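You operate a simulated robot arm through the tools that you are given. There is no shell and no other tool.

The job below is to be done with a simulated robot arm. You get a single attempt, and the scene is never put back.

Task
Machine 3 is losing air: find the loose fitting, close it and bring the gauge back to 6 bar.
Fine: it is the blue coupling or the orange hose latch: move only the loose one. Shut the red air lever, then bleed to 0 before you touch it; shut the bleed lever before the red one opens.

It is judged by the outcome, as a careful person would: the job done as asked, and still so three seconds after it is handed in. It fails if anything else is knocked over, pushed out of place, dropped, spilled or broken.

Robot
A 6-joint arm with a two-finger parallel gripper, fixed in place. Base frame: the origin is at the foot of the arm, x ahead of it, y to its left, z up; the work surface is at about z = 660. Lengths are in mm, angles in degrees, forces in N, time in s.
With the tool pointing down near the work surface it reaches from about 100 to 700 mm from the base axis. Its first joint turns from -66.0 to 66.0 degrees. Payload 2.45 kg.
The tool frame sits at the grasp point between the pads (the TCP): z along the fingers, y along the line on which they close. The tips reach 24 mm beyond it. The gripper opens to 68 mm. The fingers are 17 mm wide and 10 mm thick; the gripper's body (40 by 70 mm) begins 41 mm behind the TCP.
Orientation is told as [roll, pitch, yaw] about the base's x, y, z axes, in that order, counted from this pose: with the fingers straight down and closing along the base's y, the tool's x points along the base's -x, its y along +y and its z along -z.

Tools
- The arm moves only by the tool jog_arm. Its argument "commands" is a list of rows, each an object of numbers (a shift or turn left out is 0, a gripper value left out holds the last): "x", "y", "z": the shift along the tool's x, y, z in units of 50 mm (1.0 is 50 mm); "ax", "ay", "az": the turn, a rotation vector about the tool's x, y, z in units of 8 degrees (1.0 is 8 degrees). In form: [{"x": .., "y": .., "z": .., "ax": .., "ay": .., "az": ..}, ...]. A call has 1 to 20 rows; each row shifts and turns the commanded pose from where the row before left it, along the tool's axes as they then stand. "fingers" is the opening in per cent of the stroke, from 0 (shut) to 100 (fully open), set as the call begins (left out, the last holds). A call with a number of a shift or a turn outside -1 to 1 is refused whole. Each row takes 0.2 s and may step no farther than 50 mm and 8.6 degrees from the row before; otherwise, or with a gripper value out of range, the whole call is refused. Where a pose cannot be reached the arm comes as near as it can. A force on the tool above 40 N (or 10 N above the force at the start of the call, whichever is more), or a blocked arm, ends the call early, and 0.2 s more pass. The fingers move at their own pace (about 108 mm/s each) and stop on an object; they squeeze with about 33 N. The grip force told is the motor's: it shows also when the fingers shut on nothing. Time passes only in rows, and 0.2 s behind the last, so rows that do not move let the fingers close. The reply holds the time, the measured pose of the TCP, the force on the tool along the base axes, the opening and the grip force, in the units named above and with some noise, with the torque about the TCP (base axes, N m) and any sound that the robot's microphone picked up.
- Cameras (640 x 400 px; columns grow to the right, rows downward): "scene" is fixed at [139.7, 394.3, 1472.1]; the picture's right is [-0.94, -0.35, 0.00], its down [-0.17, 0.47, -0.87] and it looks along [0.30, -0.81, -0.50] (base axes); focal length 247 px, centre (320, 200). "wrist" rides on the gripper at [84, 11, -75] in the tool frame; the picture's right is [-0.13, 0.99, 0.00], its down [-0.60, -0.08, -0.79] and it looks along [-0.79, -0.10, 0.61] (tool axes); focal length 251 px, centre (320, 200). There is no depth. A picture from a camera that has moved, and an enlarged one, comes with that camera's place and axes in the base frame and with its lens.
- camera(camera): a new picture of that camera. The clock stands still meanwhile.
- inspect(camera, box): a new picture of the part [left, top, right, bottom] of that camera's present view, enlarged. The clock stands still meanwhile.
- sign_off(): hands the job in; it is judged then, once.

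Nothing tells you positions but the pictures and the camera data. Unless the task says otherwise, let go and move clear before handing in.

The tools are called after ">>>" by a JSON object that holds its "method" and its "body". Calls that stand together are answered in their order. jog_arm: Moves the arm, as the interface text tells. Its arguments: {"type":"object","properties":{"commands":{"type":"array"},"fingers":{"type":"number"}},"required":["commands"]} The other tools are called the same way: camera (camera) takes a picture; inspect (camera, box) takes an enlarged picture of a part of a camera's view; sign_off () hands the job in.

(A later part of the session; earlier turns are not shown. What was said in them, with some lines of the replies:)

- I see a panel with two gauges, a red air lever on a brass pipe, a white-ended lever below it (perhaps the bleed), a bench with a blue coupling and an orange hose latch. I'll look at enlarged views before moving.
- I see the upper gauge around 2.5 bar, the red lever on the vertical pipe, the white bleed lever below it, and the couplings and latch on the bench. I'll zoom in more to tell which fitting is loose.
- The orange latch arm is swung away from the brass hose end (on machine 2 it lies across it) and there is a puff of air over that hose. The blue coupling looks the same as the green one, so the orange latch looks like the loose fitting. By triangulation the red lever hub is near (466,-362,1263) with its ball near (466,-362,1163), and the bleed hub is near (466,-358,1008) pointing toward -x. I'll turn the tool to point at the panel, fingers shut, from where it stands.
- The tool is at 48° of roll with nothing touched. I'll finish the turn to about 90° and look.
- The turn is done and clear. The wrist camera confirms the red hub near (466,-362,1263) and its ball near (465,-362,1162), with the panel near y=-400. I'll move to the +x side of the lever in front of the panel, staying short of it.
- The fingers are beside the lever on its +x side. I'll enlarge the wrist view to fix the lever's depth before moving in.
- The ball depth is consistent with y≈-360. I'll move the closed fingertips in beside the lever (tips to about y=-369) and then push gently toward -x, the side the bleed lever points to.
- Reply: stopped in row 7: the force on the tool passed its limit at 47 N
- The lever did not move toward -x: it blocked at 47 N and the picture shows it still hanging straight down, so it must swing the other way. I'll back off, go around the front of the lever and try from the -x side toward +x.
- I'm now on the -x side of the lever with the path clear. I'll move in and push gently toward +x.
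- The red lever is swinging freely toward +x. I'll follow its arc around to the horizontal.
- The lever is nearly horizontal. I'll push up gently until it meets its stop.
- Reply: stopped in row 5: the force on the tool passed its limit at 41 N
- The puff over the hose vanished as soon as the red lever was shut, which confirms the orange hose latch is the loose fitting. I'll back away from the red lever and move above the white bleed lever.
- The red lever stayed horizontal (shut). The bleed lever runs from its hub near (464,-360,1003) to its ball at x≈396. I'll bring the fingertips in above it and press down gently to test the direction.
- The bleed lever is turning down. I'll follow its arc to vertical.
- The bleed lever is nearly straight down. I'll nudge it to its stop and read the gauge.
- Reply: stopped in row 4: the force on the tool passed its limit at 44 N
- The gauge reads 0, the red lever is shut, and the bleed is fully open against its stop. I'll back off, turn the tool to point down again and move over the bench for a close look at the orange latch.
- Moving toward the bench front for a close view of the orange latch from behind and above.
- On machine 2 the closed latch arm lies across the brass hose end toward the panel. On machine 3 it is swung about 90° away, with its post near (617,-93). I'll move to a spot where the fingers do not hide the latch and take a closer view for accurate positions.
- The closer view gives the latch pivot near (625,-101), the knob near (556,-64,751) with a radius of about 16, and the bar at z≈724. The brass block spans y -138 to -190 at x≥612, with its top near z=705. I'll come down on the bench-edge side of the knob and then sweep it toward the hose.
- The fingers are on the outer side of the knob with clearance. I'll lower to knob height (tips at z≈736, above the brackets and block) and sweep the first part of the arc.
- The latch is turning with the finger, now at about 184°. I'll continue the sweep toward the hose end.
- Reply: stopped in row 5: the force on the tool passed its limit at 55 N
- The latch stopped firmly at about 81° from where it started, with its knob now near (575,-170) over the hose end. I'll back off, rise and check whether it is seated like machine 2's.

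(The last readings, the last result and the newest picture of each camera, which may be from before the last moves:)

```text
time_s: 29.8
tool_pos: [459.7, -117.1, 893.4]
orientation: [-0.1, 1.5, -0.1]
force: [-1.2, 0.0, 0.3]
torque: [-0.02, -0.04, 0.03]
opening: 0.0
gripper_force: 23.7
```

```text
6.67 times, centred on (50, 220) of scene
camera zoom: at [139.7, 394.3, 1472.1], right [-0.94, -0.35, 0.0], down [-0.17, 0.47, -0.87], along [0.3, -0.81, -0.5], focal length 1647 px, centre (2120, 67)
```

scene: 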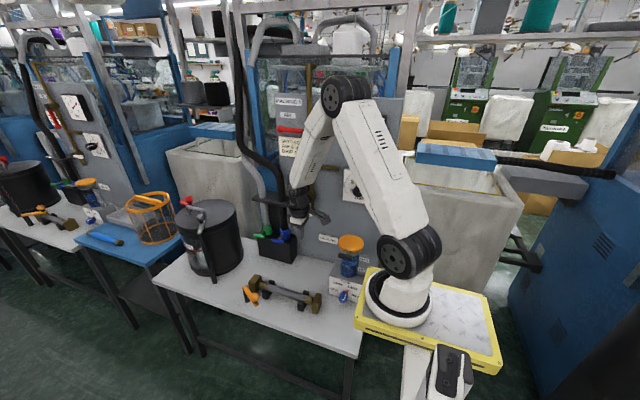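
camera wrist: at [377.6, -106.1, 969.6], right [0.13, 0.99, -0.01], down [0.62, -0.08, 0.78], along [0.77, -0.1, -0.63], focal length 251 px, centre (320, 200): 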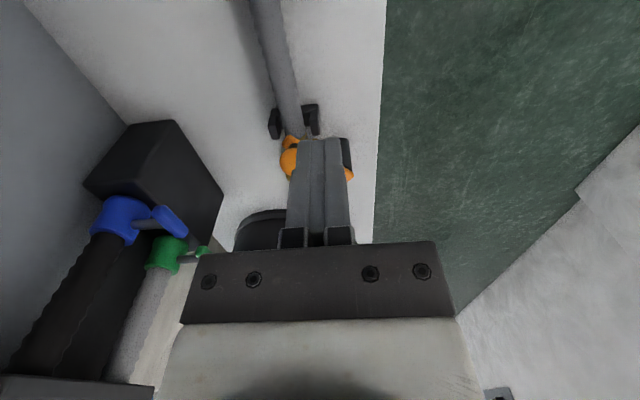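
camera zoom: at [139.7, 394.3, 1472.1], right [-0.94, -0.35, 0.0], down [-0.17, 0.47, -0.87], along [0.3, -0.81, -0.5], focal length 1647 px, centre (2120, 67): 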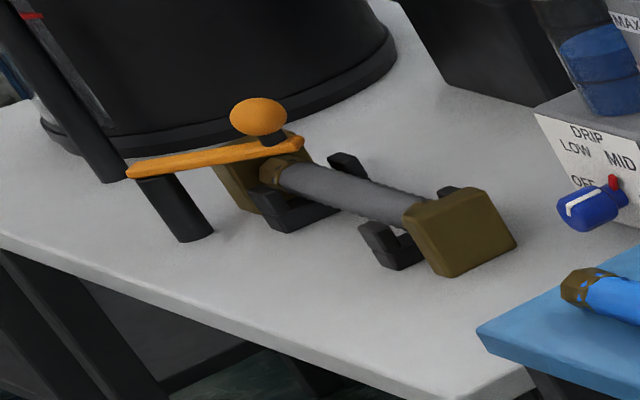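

The latch bar now points at about 223° across the hose end, the same angle I measure on machine 2's closed latch, and it was firmly against its stop. Next I go to the +x side of the bleed lever, with the tool pointing at the panel again, to shut it.

>>> {"method": "jog_arm", "body": {"commands": [{"z": -0.5, "ay": -0.19}, {"x": -0.27, "y": -0.72, "z": -0.25}, {"x": -0.27, "y": -0.72, "z": -0.25}, {"x": -0.27, "y": -0.72, "z": -0.25}, {"ax": 1}, {"ax": 1}, {"ax": 1}, {"ax": 1}, {"ax": 1}, {"ax": 1}, {"ax": 1}, {"ax": 1}, {"ax": 1}, {"ax": 1}, {"ax": 1}, {"ax": 0.24}], "fingers": 0}}

>>> {"method": "camera", "body": {"camera": "wrist"}}

>>> {"method": "inspect", "body": {"camera": "scene", "box": [220, 80, 400, 320]}}

```text
time_s: 33.2
tool_pos: [501.1, -224.1, 956.0]
orientation: [-90.2, 0.0, 0.0]
force: [-0.9, 0.5, -0.3]
torque: [0.0, 0.02, -0.01]
opening: 0.1
gripper_force: 23.4
```

```text
taken
camera wrist: at [416.7, -150.0, 944.2], right [0.13, 0.0, -0.99], down [0.6, 0.79, 0.08], along [0.79, -0.61, 0.1], focal length 251 px, centre (320, 200)
```

wrist: 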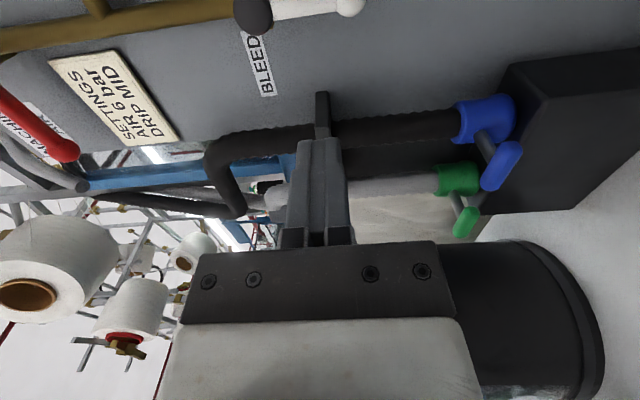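

```text
1.67 times, centred on (310, 200) of scene
camera zoom: at [139.7, 394.3, 1472.1], right [-0.94, -0.35, 0.0], down [-0.17, 0.47, -0.87], along [0.3, -0.81, -0.5], focal length 412 px, centre (337, 200)
```

zoom: 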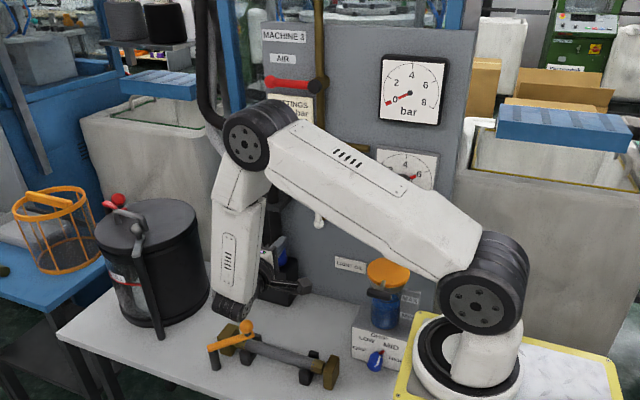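

The gauge still reads 0, the red lever is still shut, and the latch is in its closed place. I'll bring the fingertips in on the +x side of the hanging bleed lever and swing it back toward -x to shut it.

>>> {"method": "jog_arm", "body": {"commands": [{"z": 0.8, "y": 0.03}, {"z": 0.8, "y": 0.03}, {"z": 0.8, "y": 0.03}, {}, {"x": 0.3}, {"x": 0.14, "y": 0.02}, {"x": 0.14, "y": 0.02}, {"x": 0.14}, {"x": 0.14, "y": -0.02}, {"x": 0.14, "y": -0.04}, {"x": 0.135, "y": -0.05}, {"x": 0.12, "y": -0.075}, {"x": 0.117, "y": -0.085}], "fingers": 0}}

>>> {"method": "camera", "body": {"camera": "wrist"}}

```text
time_s: 36.0
tool_pos: [431.7, -345.0, 962.5]
orientation: [-90.1, 0.0, 0.0]
force: [1.9, 0.5, -0.3]
torque: [0.01, 0.01, 0.02]
opening: 0.0
gripper_force: 24.2
```

```text
taken
camera wrist: at [347.7, -271.0, 951.0], right [0.13, 0.0, -0.99], down [0.6, 0.79, 0.08], along [0.79, -0.61, 0.1], focal length 251 px, centre (320, 200)
```

wrist: 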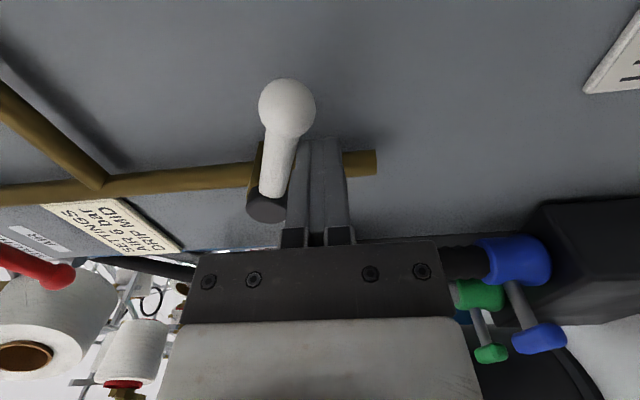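

The bleed lever is coming up. I'll finish the arc to its shut stop.

>>> {"method": "jog_arm", "body": {"commands": [{"x": 0.12, "y": -0.1}, {"x": 0.1, "y": -0.11}, {"x": 0.08, "y": -0.12}, {"x": 0.06, "y": -0.12}, {"x": 0.03, "y": -0.1}, {"y": -0.08}, {"y": -0.08}, {"y": -0.06}, {"y": -0.06}], "fingers": 0}}

>>> {"method": "camera", "body": {"camera": "wrist"}}

>>> {"method": "inspect", "body": {"camera": "scene", "box": [220, 80, 400, 320]}}

```text
time_s: 37.1
tool_pos: [414.7, -346.2, 980.5]
orientation: [-88.9, 0.3, 0.6]
force: [8.5, -9.3, -14.0]
torque: [0.36, 0.01, 0.22]
opening: 0.0
gripper_force: 23.3
stopped in row 5: the force on the tool passed its limit at 46 N (the readings are from after the stop); the commanded pose is now the measured one
```

```text
taken
camera wrist: at [330.7, -271.2, 971.5], right [0.12, 0.02, -0.99], down [0.6, 0.8, 0.09], along [0.79, -0.6, 0.09], focal length 251 px, centre (320, 200)
```

wrist: 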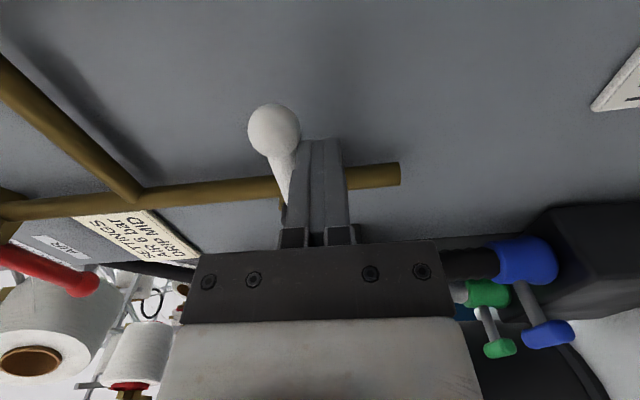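

```text
1.67 times, centred on (310, 200) of scene
camera zoom: at [140.2, 393.9, 1472.2], right [-0.94, -0.35, 0.0], down [-0.17, 0.47, -0.87], along [0.3, -0.81, -0.5], focal length 412 px, centre (337, 200)
```

zoom: 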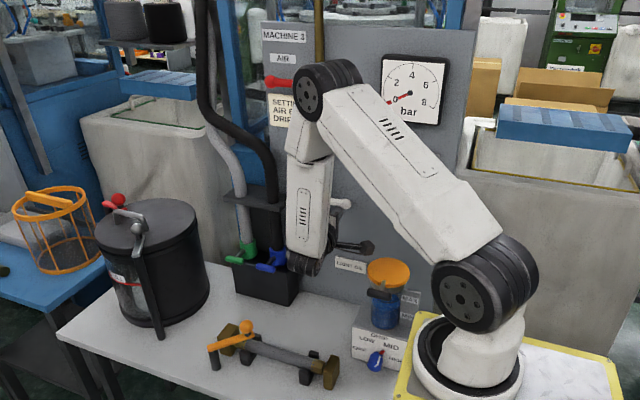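

The bleed lever is back against its shut stop. I'll withdraw and check it against the earlier view before opening the red lever.

>>> {"method": "jog_arm", "body": {"commands": [{"y": 0.25, "ax": 0.14, "ay": 0.075, "az": 0.04}, {"z": -0.7}, {"z": -0.67}, {"y": -0.65}, {"y": -0.65}, {"y": -0.6}, {}], "fingers": 0}}

>>> {"method": "camera", "body": {"camera": "wrist"}}

>>> {"method": "camera", "body": {"camera": "scene"}}

>>> {"method": "inspect", "body": {"camera": "scene", "box": [280, 80, 400, 220]}}

```text
time_s: 38.7
tool_pos: [413.9, -276.5, 1066.6]
orientation: [-90.2, -0.1, -0.2]
force: [0.5, 0.4, -0.2]
torque: [-0.01, 0.01, -0.01]
opening: 0.0
gripper_force: 23.9
```

```text
taken
camera wrist: at [330.6, -201.4, 1054.7], right [0.13, -0.01, -0.99], down [0.61, 0.79, 0.08], along [0.78, -0.61, 0.11], focal length 251 px, centre (320, 200)
```

wrist: 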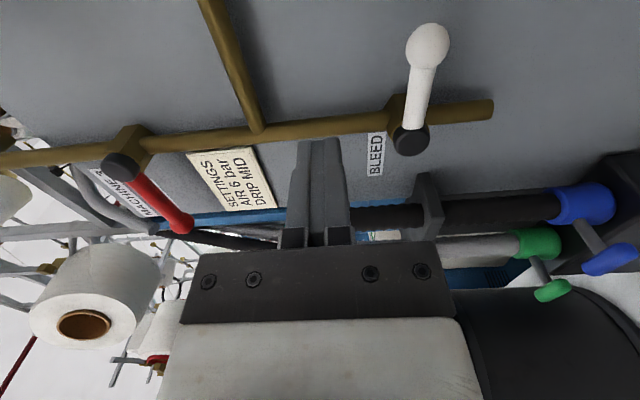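

```text
taken
```

scene: 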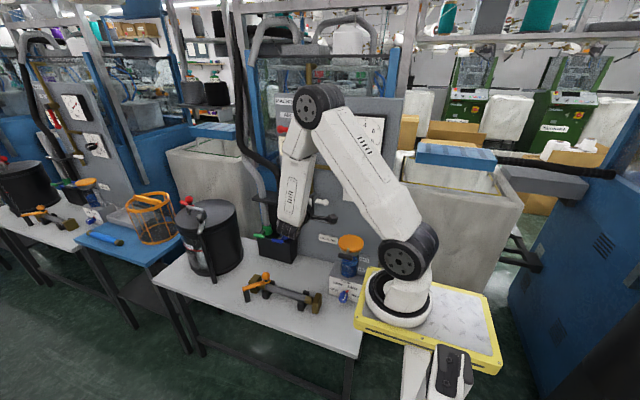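

```text
2.86 times, centred on (340, 150) of scene
camera zoom: at [139.7, 394.3, 1472.1], right [-0.94, -0.35, 0.0], down [-0.17, 0.47, -0.87], along [0.3, -0.81, -0.5], focal length 706 px, centre (263, 343)
```

zoom: 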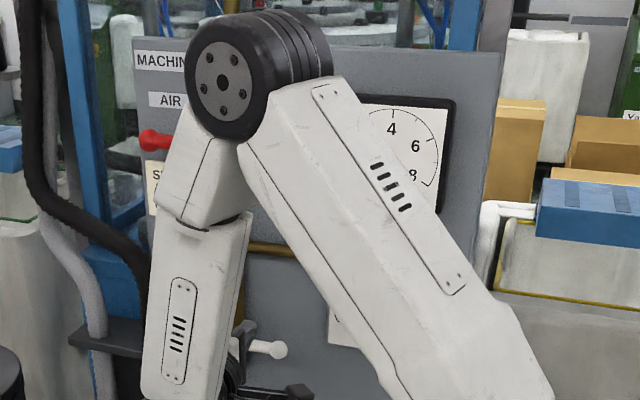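

The bleed lever is back in its original shut position. I'll go above the horizontal red lever on its +x end.

>>> {"method": "jog_arm", "body": {"commands": [{"x": -0.363, "y": -0.68}, {"x": -0.363, "y": -0.68}, {"x": -0.363, "y": -0.68}, {"x": -0.363, "y": -0.68}, {"x": -0.363, "y": -0.68}, {"x": -0.363, "y": -0.68}, {"x": -0.363, "y": -0.68}, {}], "fingers": 0}}

>>> {"method": "camera", "body": {"camera": "wrist"}}

```text
time_s: 40.5
tool_pos: [540.5, -273.1, 1305.0]
orientation: [-90.4, -0.2, -0.2]
force: [-0.4, 0.1, 0.0]
torque: [0.03, -0.02, -0.04]
opening: 0.0
gripper_force: 23.2
```

```text
taken
camera wrist: at [456.9, -198.5, 1292.2], right [0.13, -0.01, -0.99], down [0.61, 0.79, 0.08], along [0.78, -0.61, 0.11], focal length 251 px, centre (320, 200)
```

wrist: 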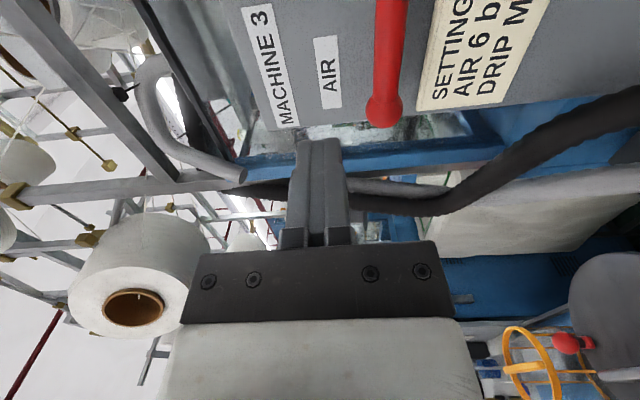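

The red lever ball is at about (565,-362,1262), just below the fingers. I'll move in and press it down along its arc.

>>> {"method": "jog_arm", "body": {"commands": [{"z": 0.71}, {"z": 0.71}, {}, {"y": 0.4}, {"y": 0.15}, {"y": 0.15}, {"x": -0.02, "y": 0.2}, {"x": 0.03, "y": 0.2}, {"x": 0.04, "y": 0.2}, {"x": 0.08, "y": 0.18}, {"x": 0.09, "y": 0.18}, {"x": 0.12, "y": 0.16}, {"x": 0.14, "y": 0.15}], "fingers": 0}}

>>> {"method": "camera", "body": {"camera": "wrist"}}

```text
time_s: 43.3
tool_pos: [515.3, -346.3, 1204.2]
orientation: [-90.4, 0.0, -0.2]
force: [1.2, 0.5, 0.9]
torque: [-0.02, -0.02, 0.0]
opening: 0.1
gripper_force: 23.5
```

```text
taken
camera wrist: at [433.7, -271.9, 1193.2], right [0.13, -0.01, -0.99], down [0.61, 0.79, 0.08], along [0.78, -0.61, 0.11], focal length 251 px, centre (320, 200)
```

wrist: 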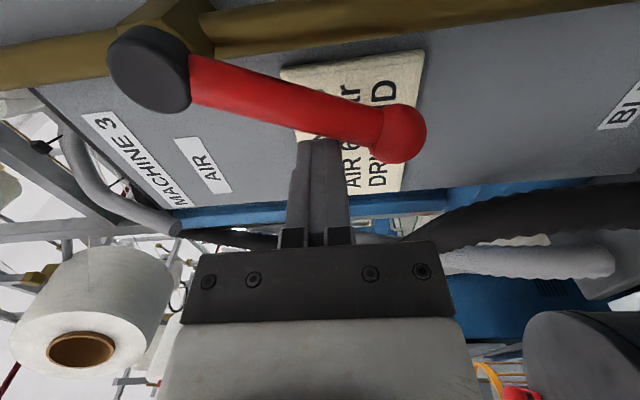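

The red lever is swinging back down. I'll finish the arc to its open stop.

>>> {"method": "jog_arm", "body": {"commands": [{"x": 0.14, "y": 0.1}, {"x": 0.14, "y": 0.08}, {"x": 0.16, "y": 0.07}, {"x": 0.16, "y": 0.05}, {"x": 0.1, "y": 0.02}, {"x": 0.08}, {"x": 0.06}, {"x": 0.06}], "fingers": 0}}

>>> {"method": "camera", "body": {"camera": "wrist"}}

>>> {"method": "camera", "body": {"camera": "scene"}}

```text
time_s: 44.7
tool_pos: [487.0, -344.5, 1191.5]
orientation: [-90.3, -0.2, 1.1]
force: [11.4, -2.1, -1.9]
torque: [0.13, -0.03, 0.27]
opening: 0.0
gripper_force: 23.6
stopped in row 6: the force on the tool passed its limit at 45 N (the readings are from after the stop); the commanded pose is now the measured one
```

```text
taken
camera wrist: at [402.0, -272.2, 1178.7], right [0.13, 0.0, -0.99], down [0.59, 0.8, 0.08], along [0.8, -0.59, 0.11], focal length 251 px, centre (320, 200)
```

wrist: 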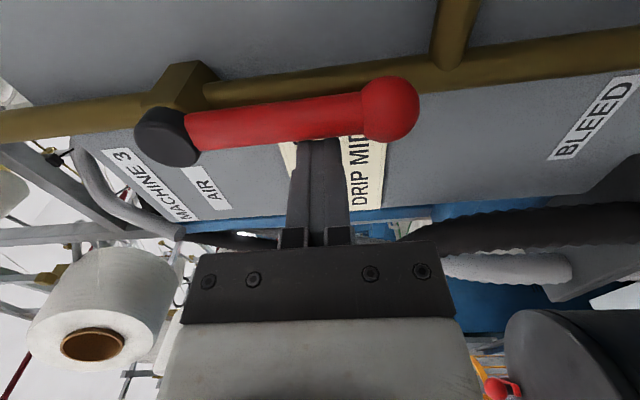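

```text
taken
```

scene: 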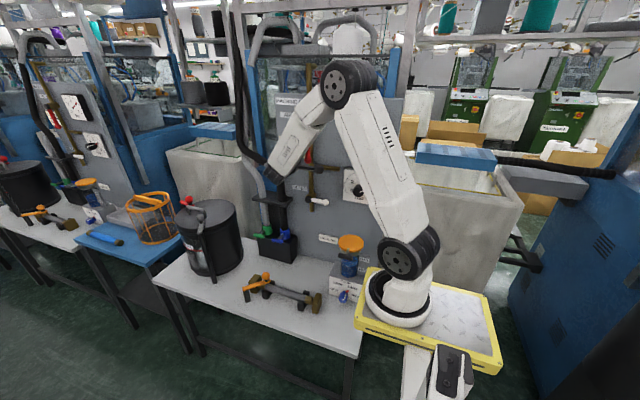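

The red lever is fully down against its open stop. I'll back away to the starting area so the gauge can be seen.

>>> {"method": "jog_arm", "body": {"commands": [{"x": -0.4, "ay": 0.14}, {"z": -0.8}, {"z": -0.8}, {"z": -0.75}, {"x": 0.407, "y": -0.68}, {"x": 0.407, "y": -0.68}, {"x": 0.407, "y": -0.68}, {"x": 0.407, "y": -0.68}, {"x": 0.407, "y": -0.68}, {"x": 0.407, "y": -0.68}], "fingers": 0}}

>>> {"method": "inspect", "body": {"camera": "scene", "box": [260, 80, 400, 220]}}

>>> {"method": "inspect", "body": {"camera": "scene", "box": [220, 190, 380, 330]}}

```text
time_s: 46.9
tool_pos: [384.7, -225.3, 1392.2]
orientation: [-90.4, -0.2, -0.2]
force: [0.4, -0.1, -0.5]
torque: [0.02, 0.01, 0.02]
opening: 0.2
gripper_force: 23.7
```

```text
2.86 times, centred on (330, 150) of scene
camera zoom: at [139.7, 394.3, 1472.1], right [-0.94, -0.35, 0.0], down [-0.17, 0.47, -0.87], along [0.3, -0.81, -0.5], focal length 706 px, centre (291, 343)
```

zoom: 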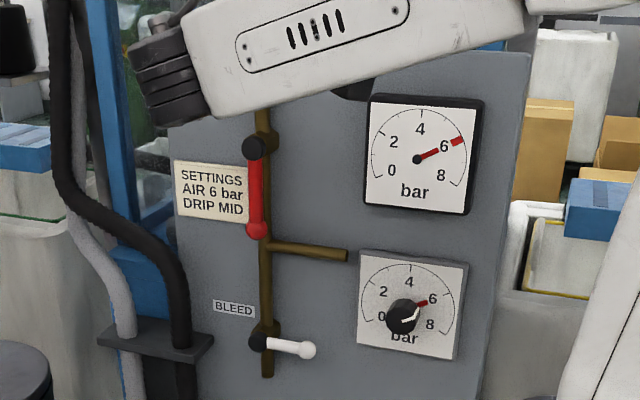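

```text
2.86 times, centred on (300, 260) of scene
camera zoom: at [139.7, 394.3, 1472.1], right [-0.94, -0.35, 0.0], down [-0.17, 0.47, -0.87], along [0.3, -0.81, -0.5], focal length 706 px, centre (377, 29)
```

zoom: 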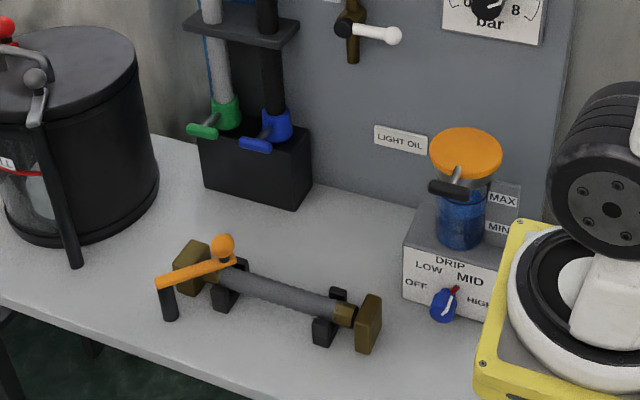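

The gauge has risen to about 6 bar, the bleed is shut, the red lever is open, and there is no puff at the hose. I'll wait a couple of seconds and check closely that it holds steady.

>>> {"method": "jog_arm", "body": {"commands": [{}, {}, {}, {}, {}, {}, {}, {}, {}, {}, {}, {}, {}, {}, {}], "fingers": 0}}

>>> {"method": "inspect", "body": {"camera": "scene", "box": [330, 105, 400, 205]}}

>>> {"method": "inspect", "body": {"camera": "scene", "box": [235, 250, 335, 320]}}

>>> {"method": "camera", "body": {"camera": "scene"}}

```text
time_s: 50.1
tool_pos: [385.3, -225.2, 1392.2]
orientation: [-90.4, -0.3, -0.3]
force: [0.5, 0.3, 0.0]
torque: [0.0, 0.03, 0.02]
opening: 0.1
gripper_force: 23.6
```

```text
4.00 times, centred on (365, 155) of scene
camera zoom: at [139.7, 394.3, 1472.1], right [-0.94, -0.35, 0.0], down [-0.17, 0.47, -0.87], along [0.3, -0.81, -0.5], focal length 988 px, centre (140, 380)
```

zoom: 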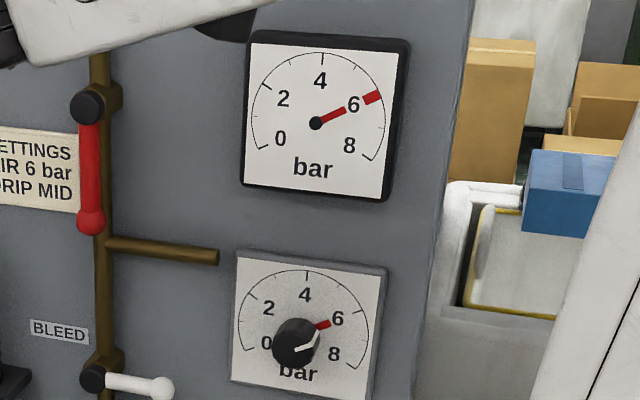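

```text
5.71 times, centred on (285, 285) of scene
camera zoom: at [139.7, 394.3, 1472.1], right [-0.94, -0.35, 0.0], down [-0.17, 0.47, -0.87], along [0.3, -0.81, -0.5], focal length 1412 px, centre (520, -286)
```

zoom: 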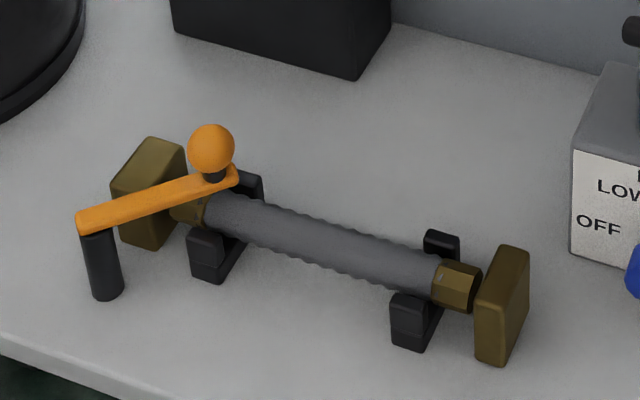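

```text
taken
```

scene: 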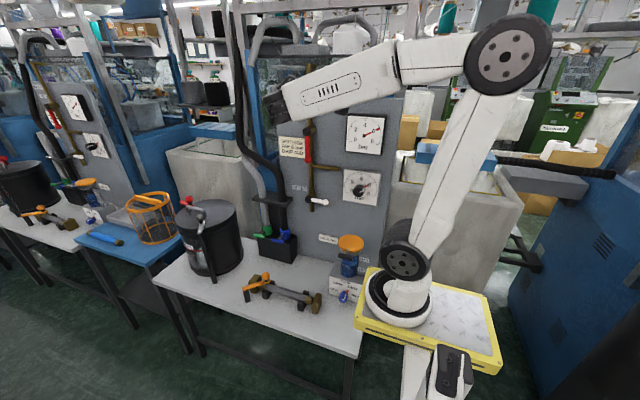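

The gauge holds at 6 bar after three seconds, with no puff at the hose. The latch is closed, the bleed is shut and the red lever is open. Nothing else was moved and the arm is clear, so I'm handing the job in.

>>> {"method": "sign_off", "body": {}}

```text
The job is handed in.
```

Machine 3 is back at 6 bar. The gauge held there for three seconds before I handed the job in, with no air puff at the hose.

- **The leak:** it was the orange hose latch, which had swung open. The puff over its hose stopped as soon as the red air lever was shut. I did not touch the blue coupling.
- **Order of work:** I shut the red lever and bled the line until the gauge read 0. Then I closed the latch, shut the bleed lever and reopened the red one.
- **Closed position:** the latch went firmly against its stop and sits at the same angle as the closed latch on machine 2.
- **First push on the red lever:** I first pushed it the wrong way, and it did not move. The arm stopped at 47 N and I turned it the other way. The lever now sits where it started.

Nothing else was moved, and the arm is clear of the machine.
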